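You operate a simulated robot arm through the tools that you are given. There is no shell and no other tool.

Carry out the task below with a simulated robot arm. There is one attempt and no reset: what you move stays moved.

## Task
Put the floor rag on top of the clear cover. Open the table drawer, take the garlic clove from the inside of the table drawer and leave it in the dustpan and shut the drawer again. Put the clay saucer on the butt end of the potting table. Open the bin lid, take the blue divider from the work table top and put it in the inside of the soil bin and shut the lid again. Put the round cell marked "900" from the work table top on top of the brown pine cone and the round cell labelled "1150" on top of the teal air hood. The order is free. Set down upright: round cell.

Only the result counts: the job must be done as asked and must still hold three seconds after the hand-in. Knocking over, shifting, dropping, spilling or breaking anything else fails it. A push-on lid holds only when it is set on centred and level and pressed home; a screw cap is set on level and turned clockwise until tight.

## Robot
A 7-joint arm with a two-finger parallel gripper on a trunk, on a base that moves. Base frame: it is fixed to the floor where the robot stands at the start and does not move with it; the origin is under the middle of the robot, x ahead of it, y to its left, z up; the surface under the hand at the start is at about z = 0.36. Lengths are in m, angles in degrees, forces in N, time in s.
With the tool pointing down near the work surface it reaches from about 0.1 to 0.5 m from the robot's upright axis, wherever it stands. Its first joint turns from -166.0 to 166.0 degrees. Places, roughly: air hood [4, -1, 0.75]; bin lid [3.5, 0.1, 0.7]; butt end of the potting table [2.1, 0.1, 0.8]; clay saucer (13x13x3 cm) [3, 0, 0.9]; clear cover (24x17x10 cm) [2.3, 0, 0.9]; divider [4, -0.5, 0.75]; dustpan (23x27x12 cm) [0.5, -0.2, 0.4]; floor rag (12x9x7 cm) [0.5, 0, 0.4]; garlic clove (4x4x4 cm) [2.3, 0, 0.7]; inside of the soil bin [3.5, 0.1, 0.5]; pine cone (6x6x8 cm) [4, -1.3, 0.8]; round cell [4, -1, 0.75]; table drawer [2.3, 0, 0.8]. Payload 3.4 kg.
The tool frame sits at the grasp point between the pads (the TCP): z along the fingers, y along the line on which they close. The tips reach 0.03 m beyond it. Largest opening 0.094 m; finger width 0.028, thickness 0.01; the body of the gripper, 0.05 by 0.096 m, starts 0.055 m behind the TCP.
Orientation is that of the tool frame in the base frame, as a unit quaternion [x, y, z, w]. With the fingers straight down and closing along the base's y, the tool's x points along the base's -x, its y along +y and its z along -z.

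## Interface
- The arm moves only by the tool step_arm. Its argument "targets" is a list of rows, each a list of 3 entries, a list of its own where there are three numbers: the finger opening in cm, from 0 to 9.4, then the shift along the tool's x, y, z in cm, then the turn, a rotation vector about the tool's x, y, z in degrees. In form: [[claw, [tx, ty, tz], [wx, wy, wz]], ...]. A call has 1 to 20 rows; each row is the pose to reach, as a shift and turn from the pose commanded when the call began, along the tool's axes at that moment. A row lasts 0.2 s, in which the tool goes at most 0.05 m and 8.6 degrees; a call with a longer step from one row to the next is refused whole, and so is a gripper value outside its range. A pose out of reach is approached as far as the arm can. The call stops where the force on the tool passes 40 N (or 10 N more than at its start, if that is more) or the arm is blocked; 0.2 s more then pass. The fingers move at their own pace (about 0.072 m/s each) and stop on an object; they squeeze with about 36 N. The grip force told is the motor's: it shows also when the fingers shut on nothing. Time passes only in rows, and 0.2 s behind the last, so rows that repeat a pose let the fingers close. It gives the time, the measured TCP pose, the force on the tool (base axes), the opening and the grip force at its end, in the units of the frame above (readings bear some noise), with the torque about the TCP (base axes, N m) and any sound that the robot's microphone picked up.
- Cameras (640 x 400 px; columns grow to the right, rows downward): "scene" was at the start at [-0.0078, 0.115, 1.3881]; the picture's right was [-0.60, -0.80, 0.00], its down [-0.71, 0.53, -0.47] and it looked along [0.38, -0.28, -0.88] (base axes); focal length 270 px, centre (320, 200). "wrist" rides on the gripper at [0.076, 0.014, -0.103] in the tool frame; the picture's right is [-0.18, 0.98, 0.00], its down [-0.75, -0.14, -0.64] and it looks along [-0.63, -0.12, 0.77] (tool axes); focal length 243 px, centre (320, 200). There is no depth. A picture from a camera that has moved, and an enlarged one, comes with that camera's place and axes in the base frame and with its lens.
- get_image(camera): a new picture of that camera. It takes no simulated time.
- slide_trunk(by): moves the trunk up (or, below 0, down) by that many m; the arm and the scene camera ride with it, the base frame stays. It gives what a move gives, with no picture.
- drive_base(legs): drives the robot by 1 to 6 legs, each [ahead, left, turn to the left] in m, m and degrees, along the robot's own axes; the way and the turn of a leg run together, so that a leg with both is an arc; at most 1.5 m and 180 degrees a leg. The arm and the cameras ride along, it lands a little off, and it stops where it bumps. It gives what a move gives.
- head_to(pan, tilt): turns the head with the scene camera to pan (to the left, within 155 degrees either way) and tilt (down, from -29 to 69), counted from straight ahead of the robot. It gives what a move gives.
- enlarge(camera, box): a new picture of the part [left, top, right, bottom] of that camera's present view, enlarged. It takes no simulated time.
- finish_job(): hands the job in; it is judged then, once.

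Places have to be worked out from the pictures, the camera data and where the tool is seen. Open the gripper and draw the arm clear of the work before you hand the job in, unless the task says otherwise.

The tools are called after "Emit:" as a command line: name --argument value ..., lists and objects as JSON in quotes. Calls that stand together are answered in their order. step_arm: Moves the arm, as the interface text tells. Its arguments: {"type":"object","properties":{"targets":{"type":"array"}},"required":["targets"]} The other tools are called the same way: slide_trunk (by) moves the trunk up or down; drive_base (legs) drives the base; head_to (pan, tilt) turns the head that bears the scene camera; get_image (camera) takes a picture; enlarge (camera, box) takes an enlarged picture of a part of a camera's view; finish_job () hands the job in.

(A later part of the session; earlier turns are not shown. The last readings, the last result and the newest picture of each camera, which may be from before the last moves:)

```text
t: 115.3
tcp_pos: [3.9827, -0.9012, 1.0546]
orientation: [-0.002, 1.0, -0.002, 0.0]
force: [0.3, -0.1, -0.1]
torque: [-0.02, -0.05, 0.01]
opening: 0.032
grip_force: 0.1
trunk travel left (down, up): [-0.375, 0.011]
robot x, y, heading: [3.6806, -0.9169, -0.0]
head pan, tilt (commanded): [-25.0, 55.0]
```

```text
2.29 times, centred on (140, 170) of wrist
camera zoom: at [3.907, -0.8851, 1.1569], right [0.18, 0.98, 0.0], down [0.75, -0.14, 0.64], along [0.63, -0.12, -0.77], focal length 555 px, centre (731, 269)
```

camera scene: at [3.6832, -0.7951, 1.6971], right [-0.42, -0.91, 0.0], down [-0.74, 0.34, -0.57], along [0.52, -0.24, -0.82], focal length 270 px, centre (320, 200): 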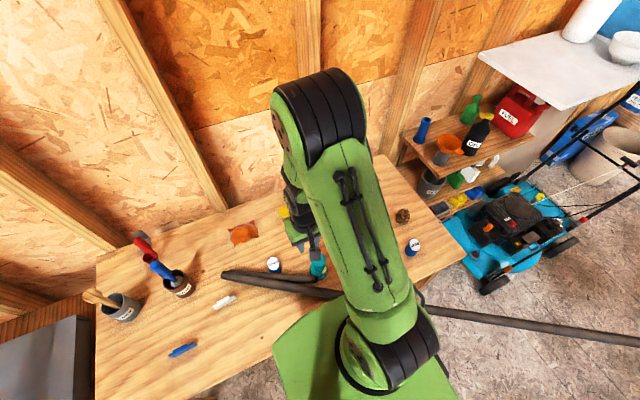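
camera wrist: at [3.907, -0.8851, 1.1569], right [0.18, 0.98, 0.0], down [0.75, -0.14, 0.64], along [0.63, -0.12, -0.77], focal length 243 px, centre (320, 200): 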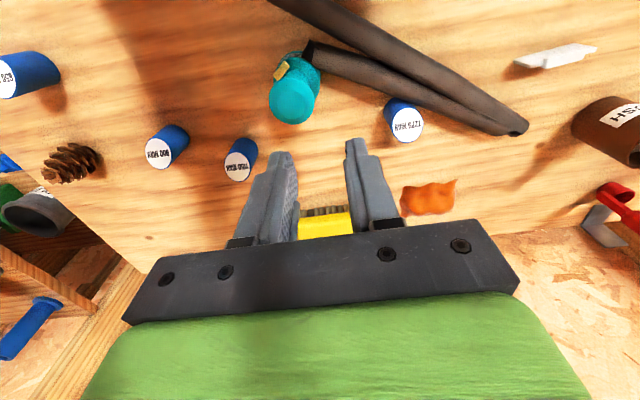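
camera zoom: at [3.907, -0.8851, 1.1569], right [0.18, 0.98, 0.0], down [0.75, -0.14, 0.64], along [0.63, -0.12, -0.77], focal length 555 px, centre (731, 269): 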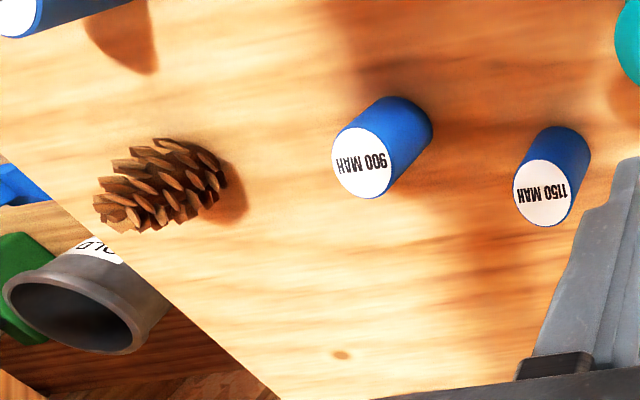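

Hood's flat cap centre ≈ (3.981, −0.928, 0.91). I move above the 1150 cell at (4.074, −1.042) with the fingers open 6 cm.

Emit:
step_arm --targets '[[6, [-3, -4, 0], [0, 0, 0]], [6, [-6, -8, 1], [0, 0, 0]], [6, [-9.1, -11.5, 3], [0, 0, 0]], [6, [-9.1, -14, 6], [0, 0, 0]], [6, [-9.1, -14, 10], [0, 0, 0]]]'

Emit:
get_image --camera "wrist"

Emit:
get_image --camera "scene"

```text
refused: row 2 steps farther than a row can; nothing moved
```

```text
taken
camera wrist: at [3.907, -0.8851, 1.1569], right [0.18, 0.98, 0.0], down [0.75, -0.14, 0.64], along [0.63, -0.12, -0.77], focal length 243 px, centre (320, 200)
```

wrist: 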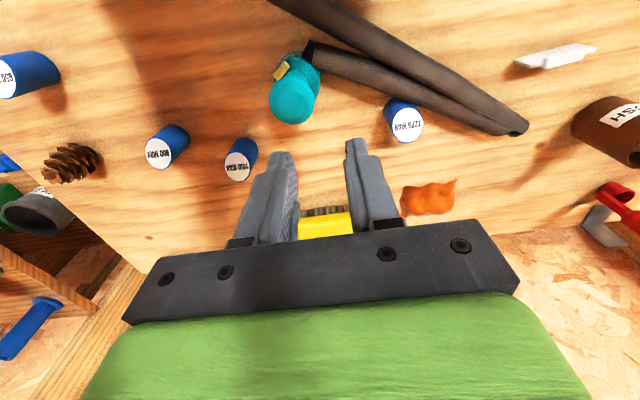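

```text
taken
camera scene: at [3.6832, -0.7951, 1.6971], right [-0.42, -0.91, 0.0], down [-0.74, 0.34, -0.57], along [0.52, -0.24, -0.82], focal length 270 px, centre (320, 200)
```

scene: 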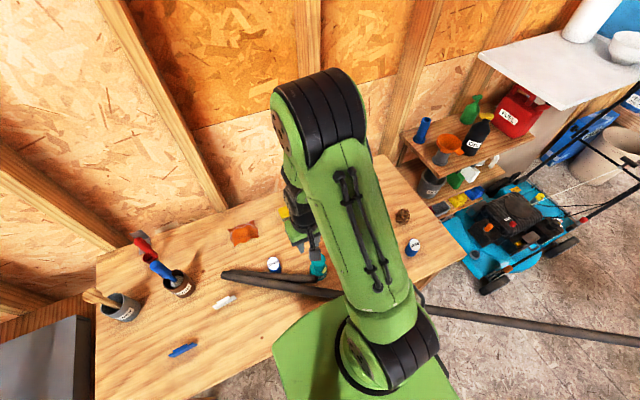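

The rows were too long; I use shorter steps.

Emit:
step_arm --targets '[[6, [-2.5, -3.5, 0], [0, 0, 0]], [6, [-5, -7, 0], [0, 0, 0]], [6, [-7.5, -10.5, 1], [0, 0, 0]], [6, [-9.1, -14, 2.5], [0, 0, 0]], [6, [-9.1, -14, 6], [0, 0, 0]], [6, [-9.1, -14, 10], [0, 0, 0]]]'

Emit:
get_image --camera "wrist"

Emit:
get_image --camera "scene"

```text
t: 116.7
tcp_pos: [4.0764, -1.0418, 0.9519]
orientation: [-0.002, 1.0, -0.001, 0.0]
force: [-0.4, -0.5, 0.7]
torque: [-0.01, 0.01, 0.03]
opening: 0.06
grip_force: 0.1
trunk travel left (down, up): [-0.375, 0.011]
robot x, y, heading: [3.6762, -0.9185, 0.1]
head pan, tilt (commanded): [-25.0, 55.0]
```

```text
taken
camera wrist: at [4.001, -1.0257, 1.0553], right [0.18, 0.98, 0.0], down [0.75, -0.14, 0.64], along [0.63, -0.12, -0.77], focal length 243 px, centre (320, 200)
```

wrist: 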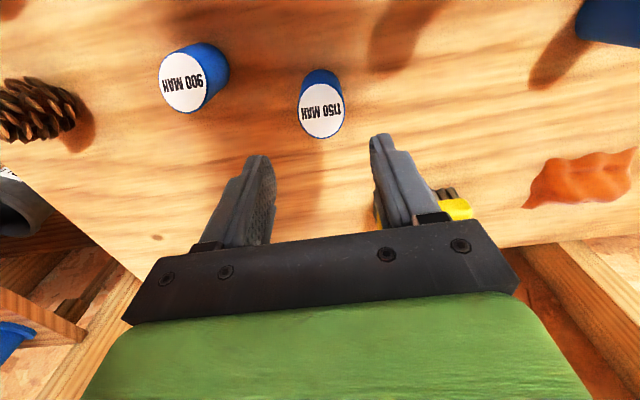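

```text
taken
camera scene: at [3.6846, -0.7962, 1.6971], right [-0.42, -0.91, 0.0], down [-0.74, 0.35, -0.57], along [0.52, -0.24, -0.82], focal length 270 px, centre (320, 200)
```

scene: 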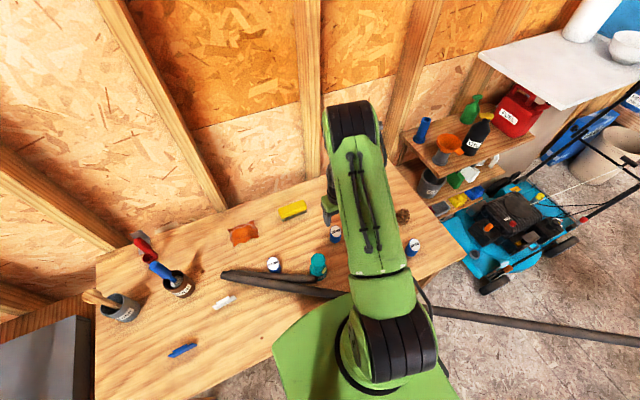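

The cell is between the fingers' line, at (4.073, −1.040). I go down over it in stages.

Emit:
step_arm --targets '[[6, [0.2, 0.1, 3], [0, 0, 0]], [6, [0.2, 0.1, 6], [0, 0, 0]], [6, [0.2, 0.1, 9], [0, 0, 0]], [6, [0.2, 0.1, 11], [0, 0, 0]]]'

Emit:
get_image --camera "wrist"

```text
t: 117.7
tcp_pos: [4.0725, -1.0387, 0.8432]
orientation: [-0.002, 1.0, -0.002, 0.0]
force: [-0.5, -0.2, 0.2]
torque: [0.01, 0.0, -0.01]
opening: 0.0598
grip_force: 0.1
trunk travel left (down, up): [-0.375, 0.011]
robot x, y, heading: [3.6801, -0.9197, 0.2]
head pan, tilt (commanded): [-25.0, 55.0]
```

```text
taken
camera wrist: at [3.9968, -1.0242, 0.9455], right [0.18, 0.98, 0.0], down [0.75, -0.14, 0.64], along [0.63, -0.12, -0.77], focal length 243 px, centre (320, 200)
```

wrist: 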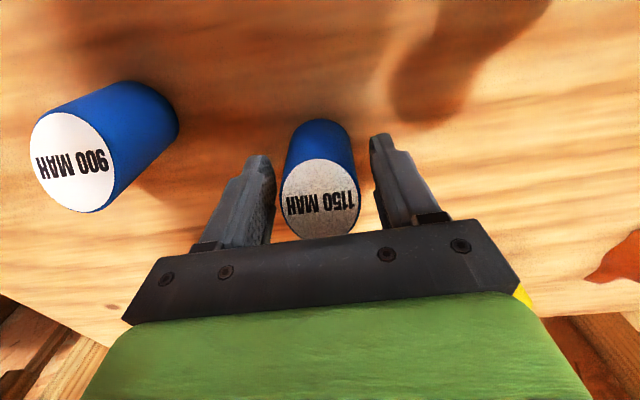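

The cell stands right between the fingers. I close on it.

Emit:
step_arm --targets '[[4.5, [0, 0, 0], [0, 0, 0]], [3, [0, 0, 0], [0, 0, 0]], [2, [0, 0, 0], [0, 0, 0]], [2, [0, 0, 0], [0, 0, 0]]]'

Emit:
step_arm --targets '[[2, [0, 0, -2], [0, 0, 0]], [2, [0, 0, -6], [0, 0, 0]], [2, [0, 0, -10], [0, 0, 0]], [2, [0, 0, -14], [0, 0, 0]], [2, [0, 0, -17], [0, 0, 0]]]'

Emit:
get_image --camera "wrist"

```text
t: 118.7
tcp_pos: [4.072, -1.0385, 0.8425]
orientation: [-0.002, 1.0, -0.003, 0.0]
force: [0.7, -0.4, -0.5]
torque: [-0.03, -0.01, 0.02]
opening: 0.0388
grip_force: 35.9
trunk travel left (down, up): [-0.375, 0.011]
robot x, y, heading: [3.6738, -0.923, 0.3]
head pan, tilt (commanded): [-25.0, 55.0]
```

```text
t: 119.9
tcp_pos: [4.0723, -1.0406, 1.0152]
orientation: [-0.003, 1.0, -0.001, -0.001]
force: [0.8, -0.5, -0.7]
torque: [0.0, -0.01, -0.02]
opening: 0.039
grip_force: 36.0
trunk travel left (down, up): [-0.375, 0.011]
robot x, y, heading: [3.6802, -0.9182, 0.2]
head pan, tilt (commanded): [-25.0, 55.0]
```

```text
taken
camera wrist: at [3.9966, -1.0245, 1.1174], right [0.18, 0.98, 0.0], down [0.76, -0.14, 0.64], along [0.63, -0.12, -0.77], focal length 243 px, centre (320, 200)
```

wrist: 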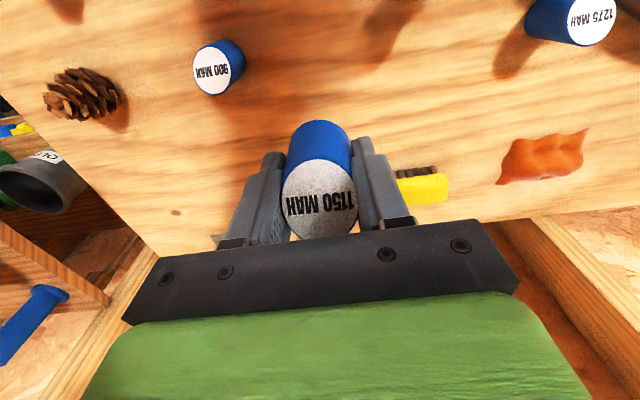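

Held (3.9 cm). I move over the hood's cap at (3.981, −0.928) keeping height, then check the alignment.

Emit:
step_arm --targets '[[2, [3, 3.7, 0], [0, 0, 0]], [2, [6, 7.4, 0], [0, 0, 0]], [2, [9.1, 11.2, 0], [0, 0, 0]], [2, [9.1, 11.2, 0], [0, 0, 0]]]'

Emit:
get_image --camera "wrist"

Emit:
get_image --camera "scene"

```text
t: 120.9
tcp_pos: [3.9806, -0.9285, 1.0153]
orientation: [-0.003, 1.0, -0.001, -0.001]
force: [0.6, -0.4, 0.0]
torque: [0.0, -0.01, 0.01]
opening: 0.0386
grip_force: 35.9
trunk travel left (down, up): [-0.375, 0.011]
robot x, y, heading: [3.6769, -0.9155, 0.1]
head pan, tilt (commanded): [-25.0, 55.0]
```

```text
taken
camera wrist: at [3.904, -0.912, 1.1177], right [0.18, 0.98, 0.0], down [0.75, -0.14, 0.64], along [0.63, -0.12, -0.77], focal length 243 px, centre (320, 200)
```

wrist: 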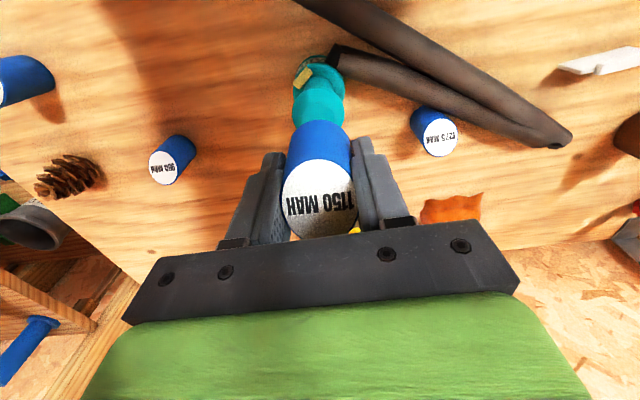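

```text
taken
camera scene: at [3.684, -0.7965, 1.6971], right [-0.42, -0.91, 0.0], down [-0.74, 0.35, -0.57], along [0.52, -0.24, -0.82], focal length 270 px, centre (320, 200)
```

scene: 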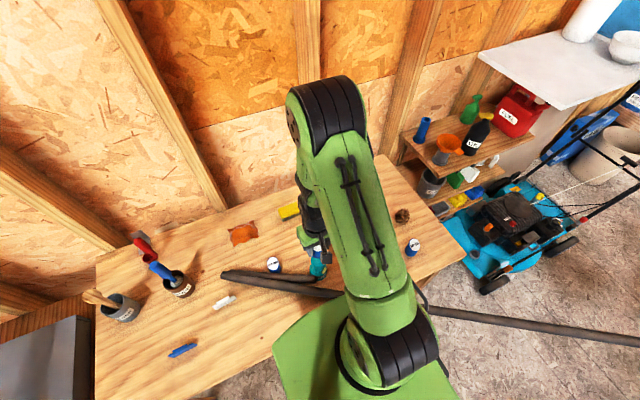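

I zoom to verify the cap's place relative to the cell.

Emit:
enlarge --camera "wrist" --box '[250, 40, 410, 240]'

Emit:
enlarge --camera "scene" --box '[270, 180, 370, 300]'

```text
2.00 times, centred on (330, 140) of wrist
camera zoom: at [3.904, -0.912, 1.1177], right [0.18, 0.98, 0.0], down [0.75, -0.14, 0.64], along [0.63, -0.12, -0.77], focal length 485 px, centre (300, 320)
```

zoom: 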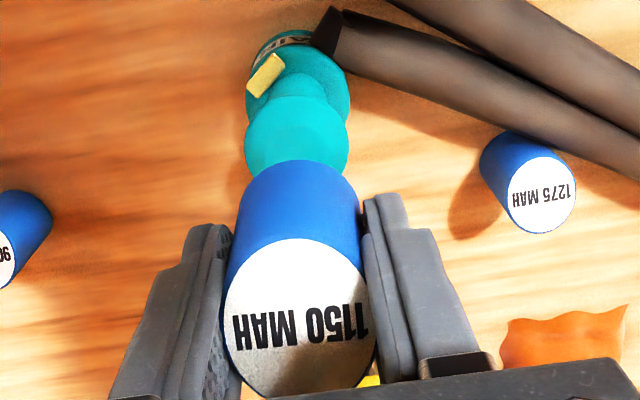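

```text
3.33 times, centred on (320, 240) of scene
camera zoom: at [3.684, -0.7965, 1.6971], right [-0.42, -0.91, 0.0], down [-0.74, 0.35, -0.57], along [0.52, -0.24, -0.82], focal length 898 px, centre (320, 67)
```

zoom: 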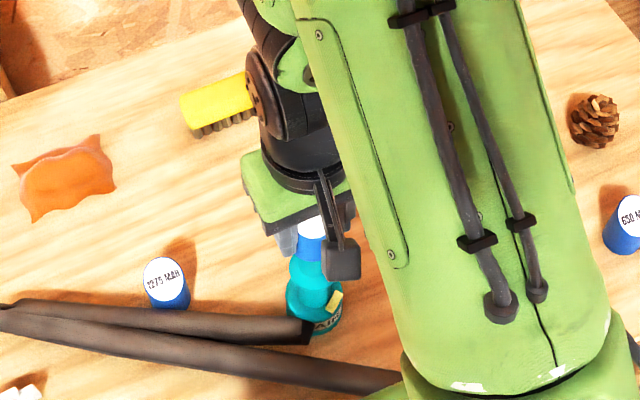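

Cap centre computes to (3.981, −0.928), aligned within a couple of mm. I lower to just above the cap.

Emit:
step_arm --targets '[[2, [0, 0, 2], [0, 0, 0]], [2, [0, 0, 4], [0, 0, 0]], [2, [0, 0, 4.8], [0, 0, 0]]]'

Emit:
enlarge --camera "scene" --box '[270, 180, 370, 300]'

```text
t: 121.7
tcp_pos: [3.9801, -0.9274, 0.9669]
orientation: [-0.002, 1.0, -0.001, 0.0]
force: [0.4, -0.9, -0.5]
torque: [0.0, 0.02, -0.03]
opening: 0.0392
grip_force: 35.8
trunk travel left (down, up): [-0.375, 0.011]
robot x, y, heading: [3.6748, -0.9208, 0.2]
head pan, tilt (commanded): [-25.0, 55.0]
```

```text
3.33 times, centred on (320, 240) of scene
camera zoom: at [3.6832, -0.7951, 1.697], right [-0.42, -0.91, 0.0], down [-0.74, 0.35, -0.57], along [0.52, -0.24, -0.82], focal length 898 px, centre (320, 67)
```

zoom: 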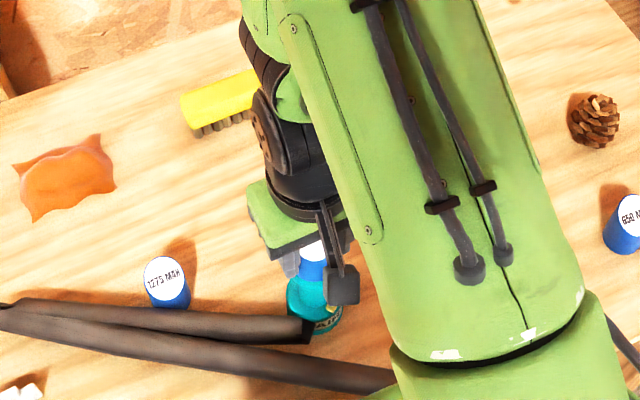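

Not touching yet; I lower in 3 mm steps until contact.

Emit:
step_arm --targets '[[2, [0, 0, 0.3], [0, 0, 0]], [2, [0, 0, 0.6], [0, 0, 0]]]'

Emit:
step_arm --targets '[[2, [0, 0, 0.2], [0, 0, 0]], [2, [0, 0, 0.4], [0, 0, 0]]]'

```text
t: 122.3
tcp_pos: [3.9799, -0.9286, 0.9603]
orientation: [-0.002, 1.0, 0.0, 0.0]
force: [-0.1, 0.1, -0.3]
torque: [0.0, 0.02, 0.03]
opening: 0.039
grip_force: 35.8
trunk travel left (down, up): [-0.375, 0.011]
robot x, y, heading: [3.6751, -0.9194, 0.2]
head pan, tilt (commanded): [-25.0, 55.0]
```

```text
t: 122.9
tcp_pos: [3.9801, -0.9278, 0.9575]
orientation: [-0.002, 1.0, -0.002, 0.001]
force: [-1.2, -0.4, 33.3]
torque: [0.29, 0.13, 0.1]
opening: 0.0392
grip_force: 35.6
trunk travel left (down, up): [-0.375, 0.011]
robot x, y, heading: [3.6772, -0.9151, 0.3]
head pan, tilt (commanded): [-25.0, 55.0]
```

Contact at TCP z 0.9575, as predicted. I ease off 1.5 mm and open the fingers.

Emit:
step_arm --targets '[[2, [0, 0, -0.15], [0, 0, 0]], [3.5, [0, 0, -0.15], [0, 0, 0]], [4.5, [0, 0, -0.15], [0, 0, 0]], [5.5, [0, 0, -0.15], [0, 0, 0]], [6, [0, 0, -0.15], [0, 0, 0]]]'

Emit:
get_image --camera "wrist"

```text
t: 124.1
tcp_pos: [3.9801, -0.9279, 0.9572]
orientation: [-0.002, 1.0, 0.0, 0.0]
force: [-0.6, -0.1, 0.0]
torque: [0.04, 0.01, -0.02]
opening: 0.0596
grip_force: 0.0
trunk travel left (down, up): [-0.375, 0.011]
robot x, y, heading: [3.673, -0.9168, 0.3]
head pan, tilt (commanded): [-25.0, 55.0]
```

```text
taken
camera wrist: at [3.9051, -0.9122, 1.0608], right [0.18, 0.98, 0.0], down [0.75, -0.14, 0.64], along [0.63, -0.12, -0.77], focal length 243 px, centre (320, 200)
```

wrist: 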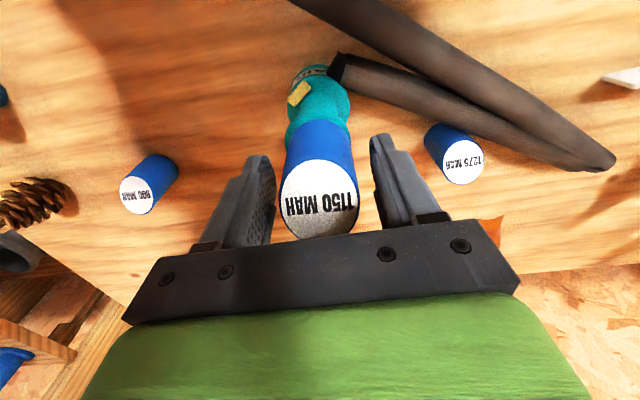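

It stands upright on the cap. I raise the hand straight up and look.

Emit:
step_arm --targets '[[6, [0, 0, -3], [0, 0, 0]], [6, [0, 0, -6], [0, 0, 0]], [6, [0, 0, -9.5], [0, 0, 0]]]'

Emit:
enlarge --camera "wrist" --box '[220, 40, 420, 240]'

Emit:
get_image --camera "wrist"

```text
t: 124.9
tcp_pos: [3.9796, -0.9263, 1.0547]
orientation: [-0.002, 1.0, -0.001, 0.001]
force: [-0.1, -0.1, -0.3]
torque: [0.04, -0.01, -0.02]
opening: 0.06
grip_force: 0.1
trunk travel left (down, up): [-0.375, 0.011]
robot x, y, heading: [3.6775, -0.9207, 0.4]
head pan, tilt (commanded): [-25.0, 55.0]
```

```text
2.00 times, centred on (320, 140) of wrist
camera zoom: at [3.9049, -0.9124, 1.1574], right [0.18, 0.98, 0.0], down [0.75, -0.14, 0.64], along [0.63, -0.12, -0.77], focal length 485 px, centre (320, 320)
```

zoom: 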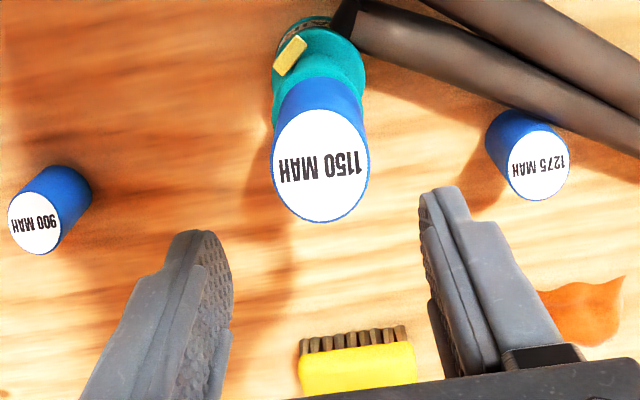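

```text
taken
camera wrist: at [3.9049, -0.9124, 1.1574], right [0.18, 0.98, 0.0], down [0.75, -0.14, 0.64], along [0.63, -0.12, -0.77], focal length 243 px, centre (320, 200)
```

wrist: 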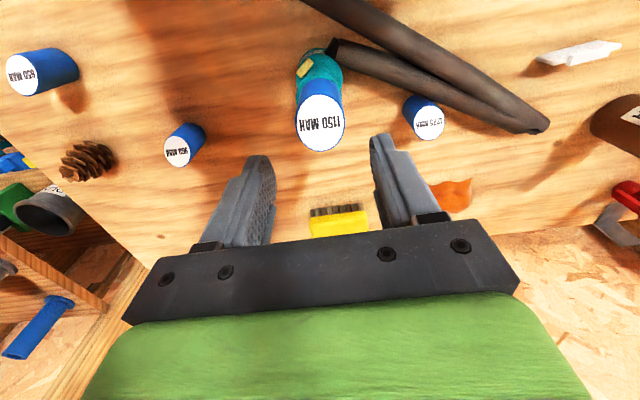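

The 1150 cell stands upright on the hood. Next the 900 cell at about (4.034, −1.1405): I move above it.

Emit:
step_arm --targets '[[6, [-1.3, -4.5, 0], [0, 0, 0]], [6, [-2.6, -9, 0], [0, 0, 0]], [6, [-3.9, -13.5, 0], [0, 0, 0]], [6, [-5.2, -18, 0], [0, 0, 0]], [6, [-5.4, -21.4, 2], [0, 0, 0]], [6, [-5.4, -21.4, 6], [0, 0, 0]], [6, [-5.4, -21.4, 10], [0, 0, 0]]]'

Emit:
get_image --camera "wrist"

Emit:
get_image --camera "scene"

```text
t: 126.5
tcp_pos: [4.0357, -1.1417, 0.9529]
orientation: [-0.003, 1.0, -0.001, 0.0]
force: [-0.4, 0.2, 0.4]
torque: [0.06, 0.03, 0.04]
opening: 0.0601
grip_force: 0.1
trunk travel left (down, up): [-0.375, 0.011]
robot x, y, heading: [3.6737, -0.9159, 0.3]
head pan, tilt (commanded): [-25.0, 55.0]
```

```text
taken
camera wrist: at [3.9606, -1.1271, 1.0557], right [0.18, 0.98, 0.0], down [0.75, -0.14, 0.64], along [0.63, -0.12, -0.77], focal length 243 px, centre (320, 200)
```

wrist: 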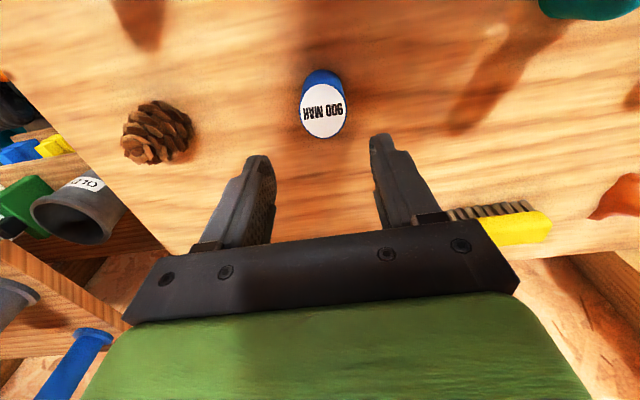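

```text
taken
camera scene: at [3.6842, -0.7961, 1.6971], right [-0.42, -0.91, 0.0], down [-0.74, 0.35, -0.57], along [0.52, -0.24, -0.82], focal length 270 px, centre (320, 200)
```

scene: 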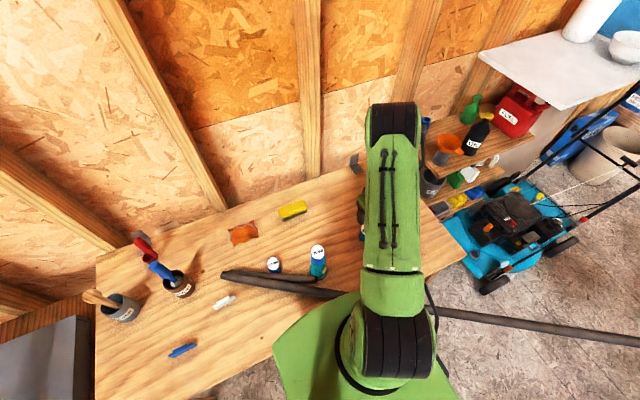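

Aligned. I go down on the 900 cell, close and lift.

Emit:
step_arm --targets '[[6, [0.3, 0.2, 3], [0, 0, 0]], [6, [0.3, 0.2, 6], [0, 0, 0]], [6, [0.3, 0.2, 9], [0, 0, 0]], [6, [0.3, 0.2, 11], [0, 0, 0]], [4.5, [0.3, 0.2, 11], [0, 0, 0]], [3, [0.3, 0.2, 11], [0, 0, 0]], [2, [0.3, 0.2, 11], [0, 0, 0]], [2, [0.3, 0.2, 11], [0, 0, 0]]]'

Emit:
step_arm --targets '[[2, [0, 0, -2], [0, 0, 0]], [2, [0, 0, -6], [0, 0, 0]], [2, [0, 0, -10], [0, 0, 0]], [2, [0, 0, -14], [0, 0, 0]], [2, [0, 0, -17], [0, 0, 0]]]'

Emit:
get_image --camera "wrist"

Emit:
enlarge --camera "wrist" --box '[60, 40, 260, 180]'

```text
t: 128.3
tcp_pos: [4.0315, -1.1406, 0.8441]
orientation: [-0.003, 1.0, -0.001, -0.001]
force: [-0.5, 0.4, 1.1]
torque: [-0.01, -0.01, 0.03]
opening: 0.039
grip_force: 36.0
trunk travel left (down, up): [-0.375, 0.011]
robot x, y, heading: [3.6762, -0.9167, 0.2]
head pan, tilt (commanded): [-25.0, 55.0]
```

```text
t: 129.5
tcp_pos: [4.0323, -1.1398, 1.0136]
orientation: [-0.004, 1.0, -0.001, 0.0]
force: [0.7, 0.4, 0.2]
torque: [-0.01, 0.05, 0.02]
opening: 0.039
grip_force: 35.9
trunk travel left (down, up): [-0.375, 0.011]
robot x, y, heading: [3.678, -0.9145, 0.2]
head pan, tilt (commanded): [-25.0, 55.0]
```

```text
taken
camera wrist: at [3.9568, -1.1238, 1.116], right [0.18, 0.98, 0.0], down [0.76, -0.14, 0.64], along [0.63, -0.12, -0.77], focal length 243 px, centre (320, 200)
```

wrist: 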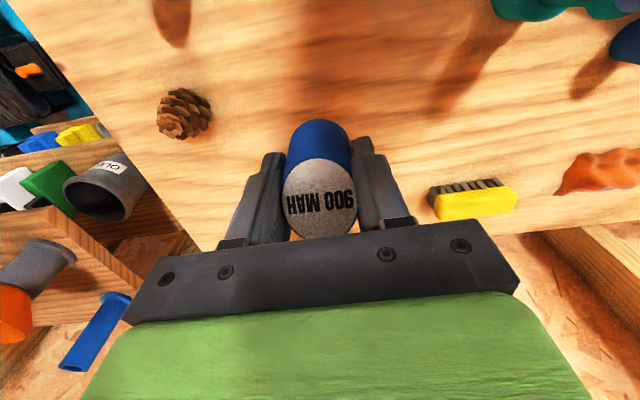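

```text
2.86 times, centred on (160, 110) of wrist
camera zoom: at [3.9568, -1.1238, 1.116], right [0.18, 0.98, 0.0], down [0.76, -0.14, 0.64], along [0.63, -0.12, -0.77], focal length 693 px, centre (777, 457)
```

zoom: 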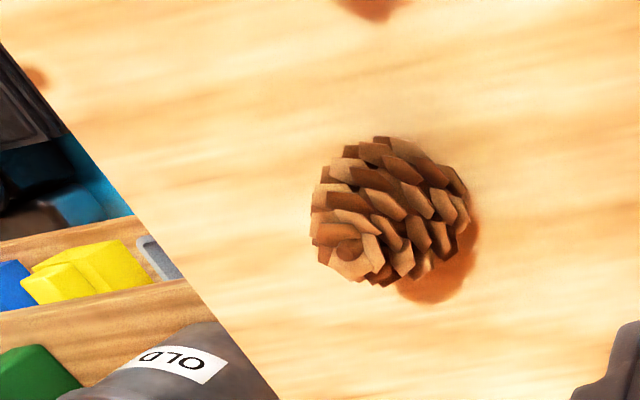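

I hold the 900 cell. To pin down the cone's top I take another view from a slightly different place.

Emit:
step_arm --targets '[[2, [3, -2, -2], [0, 0, 0]], [2, [6, -5, -4], [0, 0, 0]], [2, [9, -7, -5], [0, 0, 0]]]'

Emit:
get_image --camera "wrist"

Emit:
enlarge --camera "wrist" --box '[190, 90, 330, 190]'

Emit:
get_image --camera "scene"

```text
t: 130.3
tcp_pos: [3.9417, -1.2116, 1.0624]
orientation: [-0.003, 1.0, -0.001, 0.0]
force: [-0.1, 0.1, -0.8]
torque: [0.03, -0.01, -0.01]
opening: 0.039
grip_force: 36.1
trunk travel left (down, up): [-0.375, 0.011]
robot x, y, heading: [3.6781, -0.9214, 0.2]
head pan, tilt (commanded): [-25.0, 55.0]
```

```text
taken
camera wrist: at [3.8663, -1.1953, 1.1653], right [0.18, 0.98, 0.0], down [0.75, -0.14, 0.64], along [0.63, -0.12, -0.77], focal length 243 px, centre (320, 200)
```

wrist: 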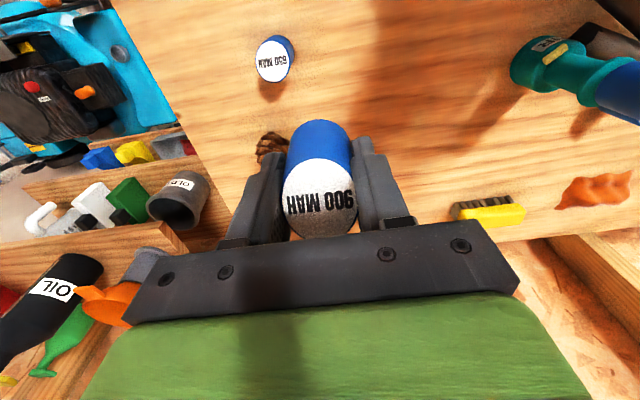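

```text
4.00 times, centred on (260, 140) of wrist
camera zoom: at [3.8663, -1.1953, 1.1653], right [0.18, 0.98, 0.0], down [0.75, -0.14, 0.64], along [0.63, -0.12, -0.77], focal length 970 px, centre (560, 440)
```

zoom: 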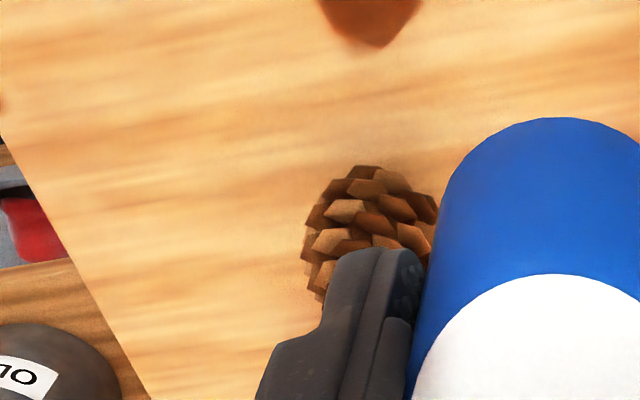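

```text
taken
camera scene: at [3.6821, -0.796, 1.6971], right [-0.42, -0.91, 0.0], down [-0.74, 0.35, -0.57], along [0.52, -0.24, -0.82], focal length 270 px, centre (320, 200)
```

scene: 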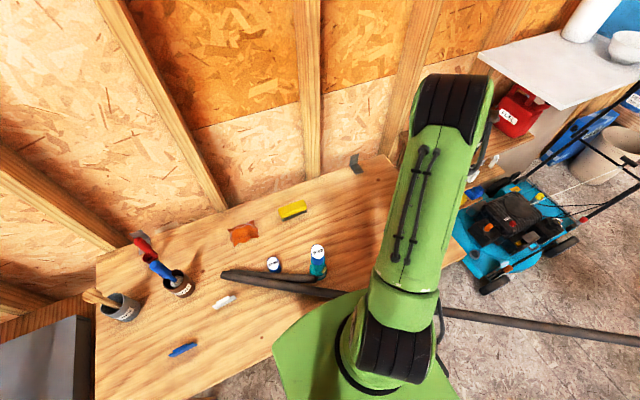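

The finger hides the cone here. I go back left a bit for an unobstructed close-up of the cone's top.

Emit:
step_arm --targets '[[2, [-2, 3, 1], [0, 0, 0]], [2, [-4, 6, 2], [0, 0, 0]], [2, [-5, 7.5, 2], [0, 0, 0]]]'

Emit:
get_image --camera "wrist"

Emit:
enlarge --camera "wrist" --box '[130, 80, 250, 160]'

```text
t: 131.1
tcp_pos: [3.9934, -1.1355, 1.0427]
orientation: [-0.002, 1.0, -0.002, 0.0]
force: [0.5, 0.1, -0.8]
torque: [-0.03, -0.01, 0.04]
opening: 0.0389
grip_force: 35.8
trunk travel left (down, up): [-0.375, 0.011]
robot x, y, heading: [3.6799, -0.9194, -0.1]
head pan, tilt (commanded): [-25.0, 55.0]
```

```text
taken
camera wrist: at [3.9171, -1.1197, 1.1458], right [0.18, 0.98, 0.0], down [0.75, -0.14, 0.64], along [0.63, -0.12, -0.77], focal length 243 px, centre (320, 200)
```

wrist: 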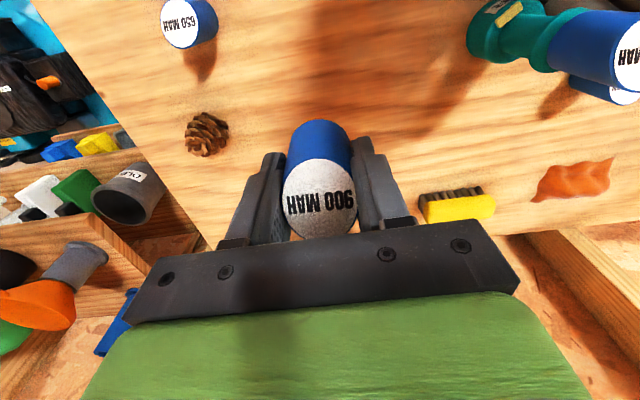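

```text
5.00 times, centred on (190, 120) of wrist
camera zoom: at [3.9171, -1.1197, 1.1458], right [0.18, 0.98, 0.0], down [0.75, -0.14, 0.64], along [0.63, -0.12, -0.77], focal length 1213 px, centre (970, 600)
```

zoom: 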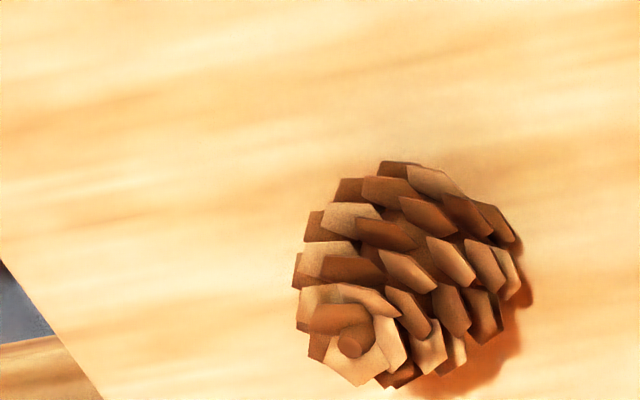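

The cone's axis computes to (4.031, −1.296), top near 0.875. I carry the cell above it.

Emit:
step_arm --targets '[[2, [-0.9, -4, 0], [0, 0, 0]], [2, [-1.8, -8, 0], [0, 0, 0]], [2, [-2.8, -12, 0], [0, 0, 0]], [2, [-3.76, -16.05, 0], [0, 0, 0]], [2, [-3.76, -16.05, 2], [0, 0, 0]], [2, [-3.76, -16.05, 4], [0, 0, 0]]]'

Emit:
get_image --camera "wrist"

Emit:
enlarge --camera "wrist" --box '[240, 40, 400, 240]'

Emit:
get_image --camera "scene"

```text
t: 132.5
tcp_pos: [4.0307, -1.2964, 1.0043]
orientation: [-0.003, 1.0, -0.001, -0.001]
force: [-0.2, -0.6, -0.2]
torque: [0.01, 0.01, 0.01]
opening: 0.0388
grip_force: 36.3
trunk travel left (down, up): [-0.375, 0.011]
robot x, y, heading: [3.6765, -0.9184, 0.3]
head pan, tilt (commanded): [-25.0, 55.0]
```

```text
taken
camera wrist: at [3.9556, -1.2809, 1.1068], right [0.18, 0.98, 0.0], down [0.75, -0.14, 0.64], along [0.63, -0.12, -0.77], focal length 243 px, centre (320, 200)
```

wrist: 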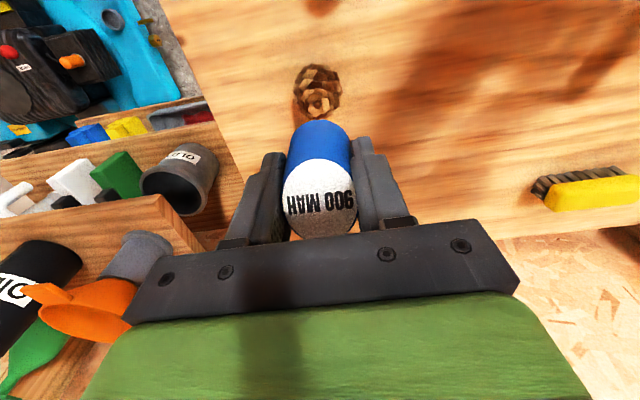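

```text
2.00 times, centred on (320, 140) of wrist
camera zoom: at [3.9556, -1.2809, 1.1068], right [0.18, 0.98, 0.0], down [0.75, -0.14, 0.64], along [0.63, -0.12, -0.77], focal length 485 px, centre (320, 320)
```

zoom: 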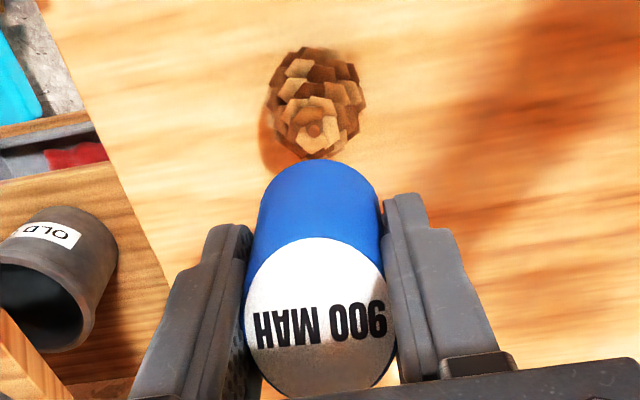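

```text
taken
camera scene: at [3.6837, -0.7965, 1.6971], right [-0.42, -0.91, 0.0], down [-0.74, 0.35, -0.57], along [0.52, -0.24, -0.82], focal length 270 px, centre (320, 200)
```

scene: 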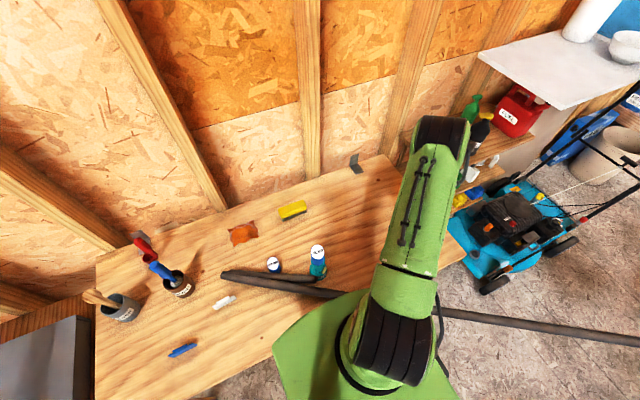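

Cone core computes to (4.032, −1.2975): aligned within 1–2 mm. I lower to just above, then by small steps to contact.

Emit:
step_arm --targets '[[2, [-0.1, -0.1, 3], [0, 0, 0]], [2, [-0.1, -0.1, 5.5], [0, 0, 0]], [2, [-0.1, -0.1, 7], [0, 0, 0]]]'

Emit:
step_arm --targets '[[2, [0, 0, 0.25], [0, 0, 0]], [2, [0, 0, 0.5], [0, 0, 0]]]'

Emit:
step_arm --targets '[[2, [0, 0, 0.2], [0, 0, 0]], [2, [0, 0, 0.4], [0, 0, 0]]]'

```text
t: 133.3
tcp_pos: [4.0313, -1.2964, 0.9343]
orientation: [-0.002, 1.0, -0.001, 0.0]
force: [-0.6, 0.7, -0.5]
torque: [0.01, 0.02, 0.0]
opening: 0.0387
grip_force: 36.5
trunk travel left (down, up): [-0.375, 0.011]
robot x, y, heading: [3.6777, -0.9207, 0.2]
head pan, tilt (commanded): [-25.0, 55.0]
```

```text
t: 133.9
tcp_pos: [4.031, -1.2972, 0.9288]
orientation: [-0.003, 1.0, -0.002, 0.0]
force: [0.8, 0.4, -1.1]
torque: [0.01, -0.01, 0.02]
opening: 0.039
grip_force: 36.0
trunk travel left (down, up): [-0.375, 0.011]
robot x, y, heading: [3.6796, -0.9184, 0.1]
head pan, tilt (commanded): [-25.0, 55.0]
```

```text
t: 134.5
tcp_pos: [4.0327, -1.2967, 0.9255]
orientation: [-0.003, 1.0, -0.001, 0.0]
force: [0.9, 0.0, -1.0]
torque: [-0.01, 0.01, -0.01]
opening: 0.0389
grip_force: 36.0
trunk travel left (down, up): [-0.375, 0.011]
robot x, y, heading: [3.6753, -0.9173, 0.3]
head pan, tilt (commanded): [-25.0, 55.0]
```

No contact yet; continuing down in small steps.

Emit:
step_arm --targets '[[2, [0, 0, 0.2], [0, 0, 0]], [2, [0, 0, 0.4], [0, 0, 0]]]'

Emit:
enlarge --camera "wrist" --box '[240, 40, 400, 240]'

```text
t: 135.1
tcp_pos: [4.0325, -1.2963, 0.9194]
orientation: [-0.002, 1.0, 0.0, 0.0]
force: [-0.8, 0.5, -1.0]
torque: [0.01, 0.0, 0.02]
opening: 0.0386
grip_force: 35.9
trunk travel left (down, up): [-0.375, 0.011]
robot x, y, heading: [3.6773, -0.9156, -0.1]
head pan, tilt (commanded): [-25.0, 55.0]
```

```text
2.00 times, centred on (320, 140) of wrist
camera zoom: at [3.9571, -1.2808, 1.0229], right [0.18, 0.98, 0.0], down [0.75, -0.14, 0.64], along [0.63, -0.12, -0.77], focal length 485 px, centre (320, 320)
```

zoom: 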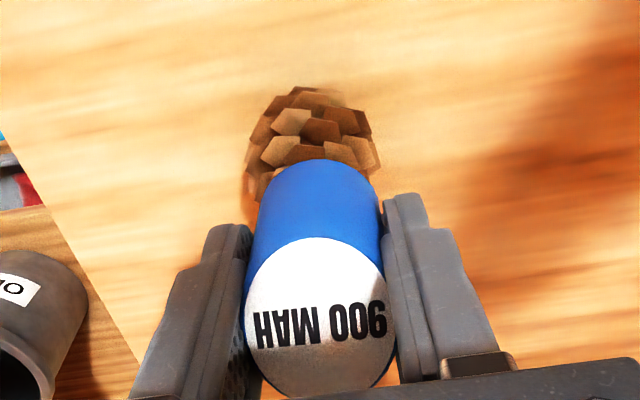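

Still no contact; a few more millimetres.

Emit:
step_arm --targets '[[2, [0, 0, 0.2], [0, 0, 0]], [2, [0, 0, 0.4], [0, 0, 0]]]'

Emit:
step_arm --targets '[[2, [0, 0, 0.2], [0, 0, 0]], [2, [0, 0, 0.4], [0, 0, 0]]]'

```text
t: 135.7
tcp_pos: [4.031, -1.2957, 0.9195]
orientation: [-0.002, 1.0, -0.003, 0.002]
force: [-1.6, 0.1, 23.3]
torque: [0.12, 0.14, 0.1]
opening: 0.0392
grip_force: 36.1
trunk travel left (down, up): [-0.375, 0.011]
robot x, y, heading: [3.6772, -0.9204, -0.1]
head pan, tilt (commanded): [-25.0, 55.0]
```

```text
t: 136.3
tcp_pos: [4.0331, -1.2959, 0.9141]
orientation: [-0.002, 1.0, -0.003, 0.002]
force: [1.0, -0.7, 30.6]
torque: [0.13, -0.02, 0.05]
opening: 0.0388
grip_force: 36.3
trunk travel left (down, up): [-0.375, 0.011]
robot x, y, heading: [3.6751, -0.9188, 0.0]
head pan, tilt (commanded): [-25.0, 55.0]
```

Contact at about 0.919, now pressing 30 N; torque shows the contact nearly centred. I ease up 3 mm and read the force.

Emit:
step_arm --targets '[[2, [0, 0, -0.3], [0, 0, 0]]]'

```text
t: 136.7
tcp_pos: [4.0331, -1.2961, 0.9138]
orientation: [-0.003, 1.0, -0.001, -0.001]
force: [2.5, -4.0, 12.9]
torque: [-0.28, -0.27, 0.0]
opening: 0.0388
grip_force: 36.1
trunk travel left (down, up): [-0.375, 0.011]
robot x, y, heading: [3.6766, -0.9169, 0.1]
head pan, tilt (commanded): [-25.0, 55.0]
```

I look at the cell and the cone before letting go.

Emit:
enlarge --camera "wrist" --box '[240, 40, 400, 240]'

Emit:
step_arm --targets '[[2, [0, 0, -0.15], [0, 0, 0]], [2, [0, 0, -0.15], [0, 0, 0]]]'

```text
2.00 times, centred on (320, 140) of wrist
camera zoom: at [3.9569, -1.2803, 1.0173], right [0.18, 0.98, 0.0], down [0.75, -0.14, 0.64], along [0.63, -0.12, -0.77], focal length 485 px, centre (320, 320)
```

zoom: 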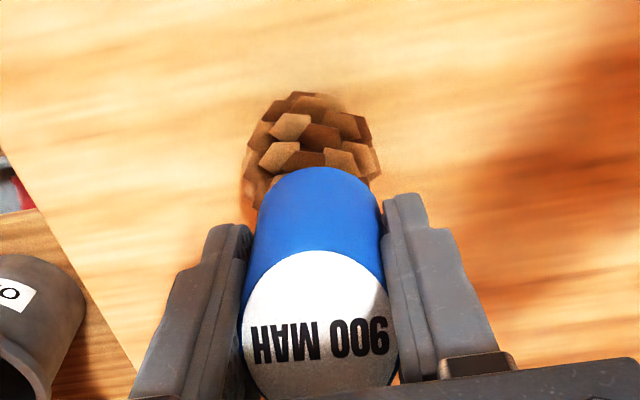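

```text
t: 137.3
tcp_pos: [4.0323, -1.2953, 0.9151]
orientation: [-0.003, 1.0, -0.001, -0.002]
force: [-1.1, 0.2, -0.2]
torque: [0.01, 0.02, -0.02]
opening: 0.0389
grip_force: 36.0
trunk travel left (down, up): [-0.375, 0.011]
robot x, y, heading: [3.6726, -0.9189, 0.2]
head pan, tilt (commanded): [-25.0, 55.0]
```

The cell slid up ~5 mm in the grip; load is now nil, just at contact. I touch down 1 mm and open slowly.

Emit:
step_arm --targets '[[2, [0, 0, 0.1], [0, 0, 0]], [3.7, [0, 0, 0.1], [0, 0, 0]], [4.2, [0, 0, 0.1], [0, 0, 0]], [4.8, [0, 0, 0.1], [0, 0, 0]], [5.5, [0, 0, 0.1], [0, 0, 0]], [6, [0, 0, 0.1], [0, 0, 0]]]'

Emit:
get_image --camera "wrist"

```text
t: 138.7
tcp_pos: [4.0321, -1.2952, 0.9153]
orientation: [-0.002, 1.0, -0.001, -0.001]
force: [-0.3, -0.4, 0.6]
torque: [0.02, -0.04, -0.02]
opening: 0.0597
grip_force: 0.1
trunk travel left (down, up): [-0.375, 0.011]
robot x, y, heading: [3.6783, -0.9146, -0.1]
head pan, tilt (commanded): [-25.0, 55.0]
```

```text
taken
camera wrist: at [3.957, -1.2806, 1.0185], right [0.18, 0.98, 0.0], down [0.75, -0.14, 0.64], along [0.63, -0.12, -0.77], focal length 243 px, centre (320, 200)
```

wrist: 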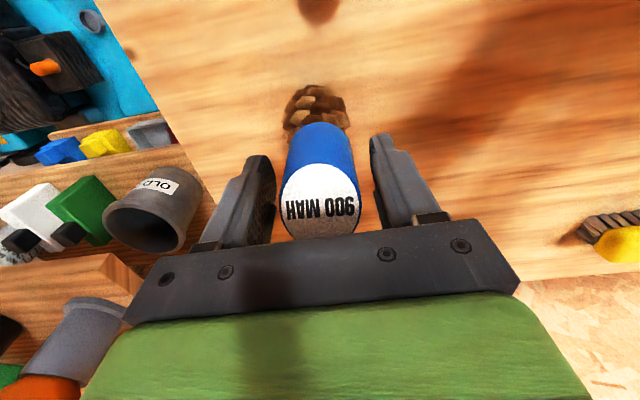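

The cell stands on the cone. I raise straight up and check it stays.

Emit:
step_arm --targets '[[6, [0, 0, -1.5], [0, 0, 0]], [6, [0, 0, -4], [0, 0, 0]], [6, [0, 0, -7.5], [0, 0, 0]], [6, [0, 0, -11], [0, 0, 0]], [6, [0, 0, -13], [0, 0, 0]]]'

Emit:
enlarge --camera "wrist" --box '[240, 20, 400, 220]'

Emit:
get_image --camera "wrist"

```text
t: 139.9
tcp_pos: [4.0326, -1.2965, 1.0454]
orientation: [-0.003, 1.0, -0.001, 0.0]
force: [0.4, 0.7, 0.3]
torque: [-0.04, -0.01, -0.03]
opening: 0.0602
grip_force: 0.1
trunk travel left (down, up): [-0.375, 0.011]
robot x, y, heading: [3.6781, -0.9169, 0.2]
head pan, tilt (commanded): [-25.0, 55.0]
```

```text
2.00 times, centred on (320, 120) of wrist
camera zoom: at [3.9565, -1.2806, 1.1479], right [0.18, 0.98, 0.0], down [0.76, -0.14, 0.64], along [0.63, -0.12, -0.77], focal length 485 px, centre (320, 360)
```

zoom: 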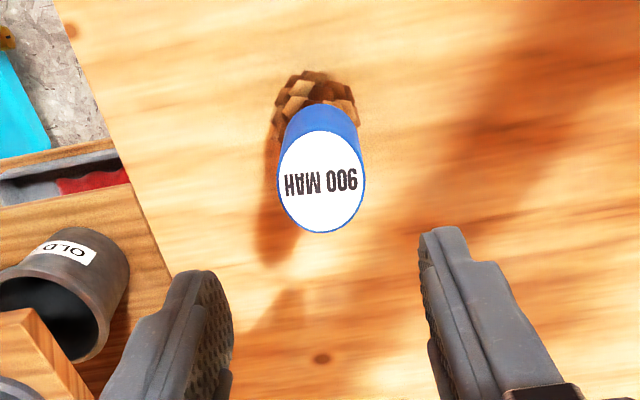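

```text
taken
camera wrist: at [3.9565, -1.2806, 1.1479], right [0.18, 0.98, 0.0], down [0.76, -0.14, 0.64], along [0.63, -0.12, -0.77], focal length 243 px, centre (320, 200)
```

wrist: 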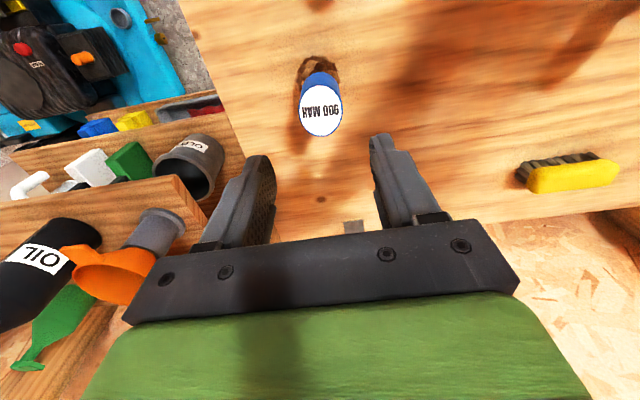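

The 900 cell stands upright on the cone. I raise and bring the hand back in front of the robot, passing well above the hood's cell.

Emit:
step_arm --targets '[[6, [2, 0, -2.5], [0, 0, 0]], [6, [5, 2, -5], [0, 0, 0]], [6, [8, 5, -5], [0, 0, 0]], [6, [10, 9, -5], [0, 0, 0]], [6, [11, 13.5, -5], [0, 0, 0]], [6, [11, 18, -5], [0, 0, 0]], [6, [11, 22.5, -5], [0, 0, 0]], [6, [11, 27, -5], [0, 0, 0]], [6, [11, 31.5, -5], [0, 0, 0]], [6, [11, 36, -5], [0, 0, 0]], [6, [11, 38, -5], [0, 0, 0]]]'

Emit:
get_image --camera "scene"

Emit:
enlarge --camera "scene" --box '[250, 180, 450, 300]'

```text
t: 142.3
tcp_pos: [3.9324, -0.9154, 1.0976]
orientation: [-0.002, 1.0, -0.003, 0.0]
force: [0.4, -0.2, 0.5]
torque: [0.02, -0.01, -0.03]
opening: 0.0599
grip_force: 0.2
out of reach, approached as far as the arm can: row 10, 11
trunk travel left (down, up): [-0.375, 0.011]
robot x, y, heading: [3.6753, -0.9178, 0.1]
head pan, tilt (commanded): [-25.0, 55.0]
```

```text
taken
camera scene: at [3.6831, -0.7949, 1.697], right [-0.42, -0.91, 0.0], down [-0.74, 0.35, -0.57], along [0.52, -0.24, -0.82], focal length 270 px, centre (320, 200)
```

scene: 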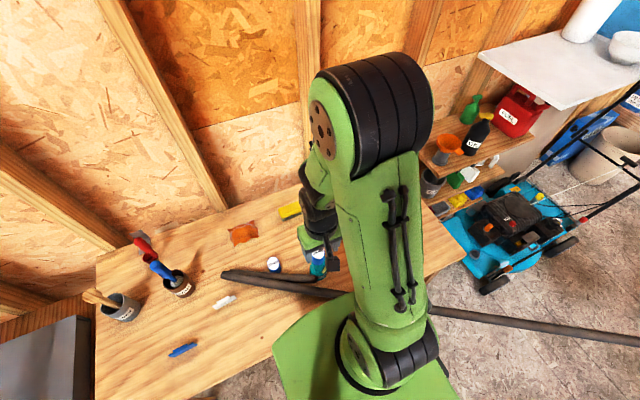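

```text
3.20 times, centred on (350, 240) of scene
camera zoom: at [3.6831, -0.7949, 1.697], right [-0.42, -0.91, 0.0], down [-0.74, 0.35, -0.57], along [0.52, -0.24, -0.82], focal length 862 px, centre (224, 72)
```

zoom: 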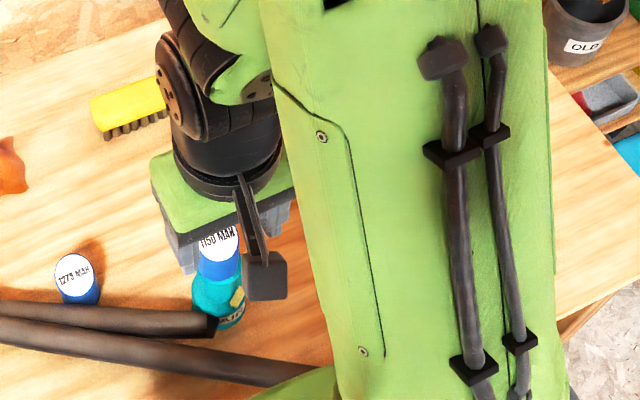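

Both cells are placed. Now I back away from the hose and look at the soil bin.

Emit:
drive_base --legs '[[-0.4, 0, 0], [0, 0.1, 90]]'

Emit:
head_to --pan 0 --tilt 45

Emit:
get_image --camera "scene"

```text
t: 148.7
tcp_pos: [3.2066, -0.597, 1.0967]
orientation: [0.708, -0.707, 0.001, -0.001]
force: [0.3, -0.6, -0.8]
torque: [0.0, -0.03, -0.01]
opening: 0.0601
grip_force: 0.1
trunk travel left (down, up): [-0.375, 0.011]
robot x, y, heading: [3.2079, -0.8537, 89.6]
head pan, tilt (commanded): [-25.0, 55.0]
```

```text
t: 149.5
tcp_pos: [3.2075, -0.5978, 1.0962]
orientation: [-0.706, 0.708, -0.002, 0.0]
force: [-0.4, 0.0, -0.3]
torque: [0.04, -0.04, -0.03]
opening: 0.06
grip_force: 0.2
trunk travel left (down, up): [-0.375, 0.011]
robot x, y, heading: [3.207, -0.853, 89.4]
head pan, tilt (commanded): [0.0, 45.0]
```

```text
taken
camera scene: at [3.0565, -0.8292, 1.7105], right [1.0, -0.01, 0.0], down [0.0, -0.71, -0.71], along [0.0, 0.71, -0.71], focal length 270 px, centre (320, 200)
```

scene: 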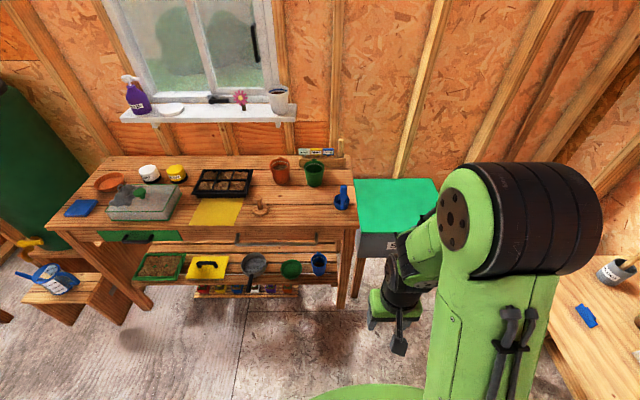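

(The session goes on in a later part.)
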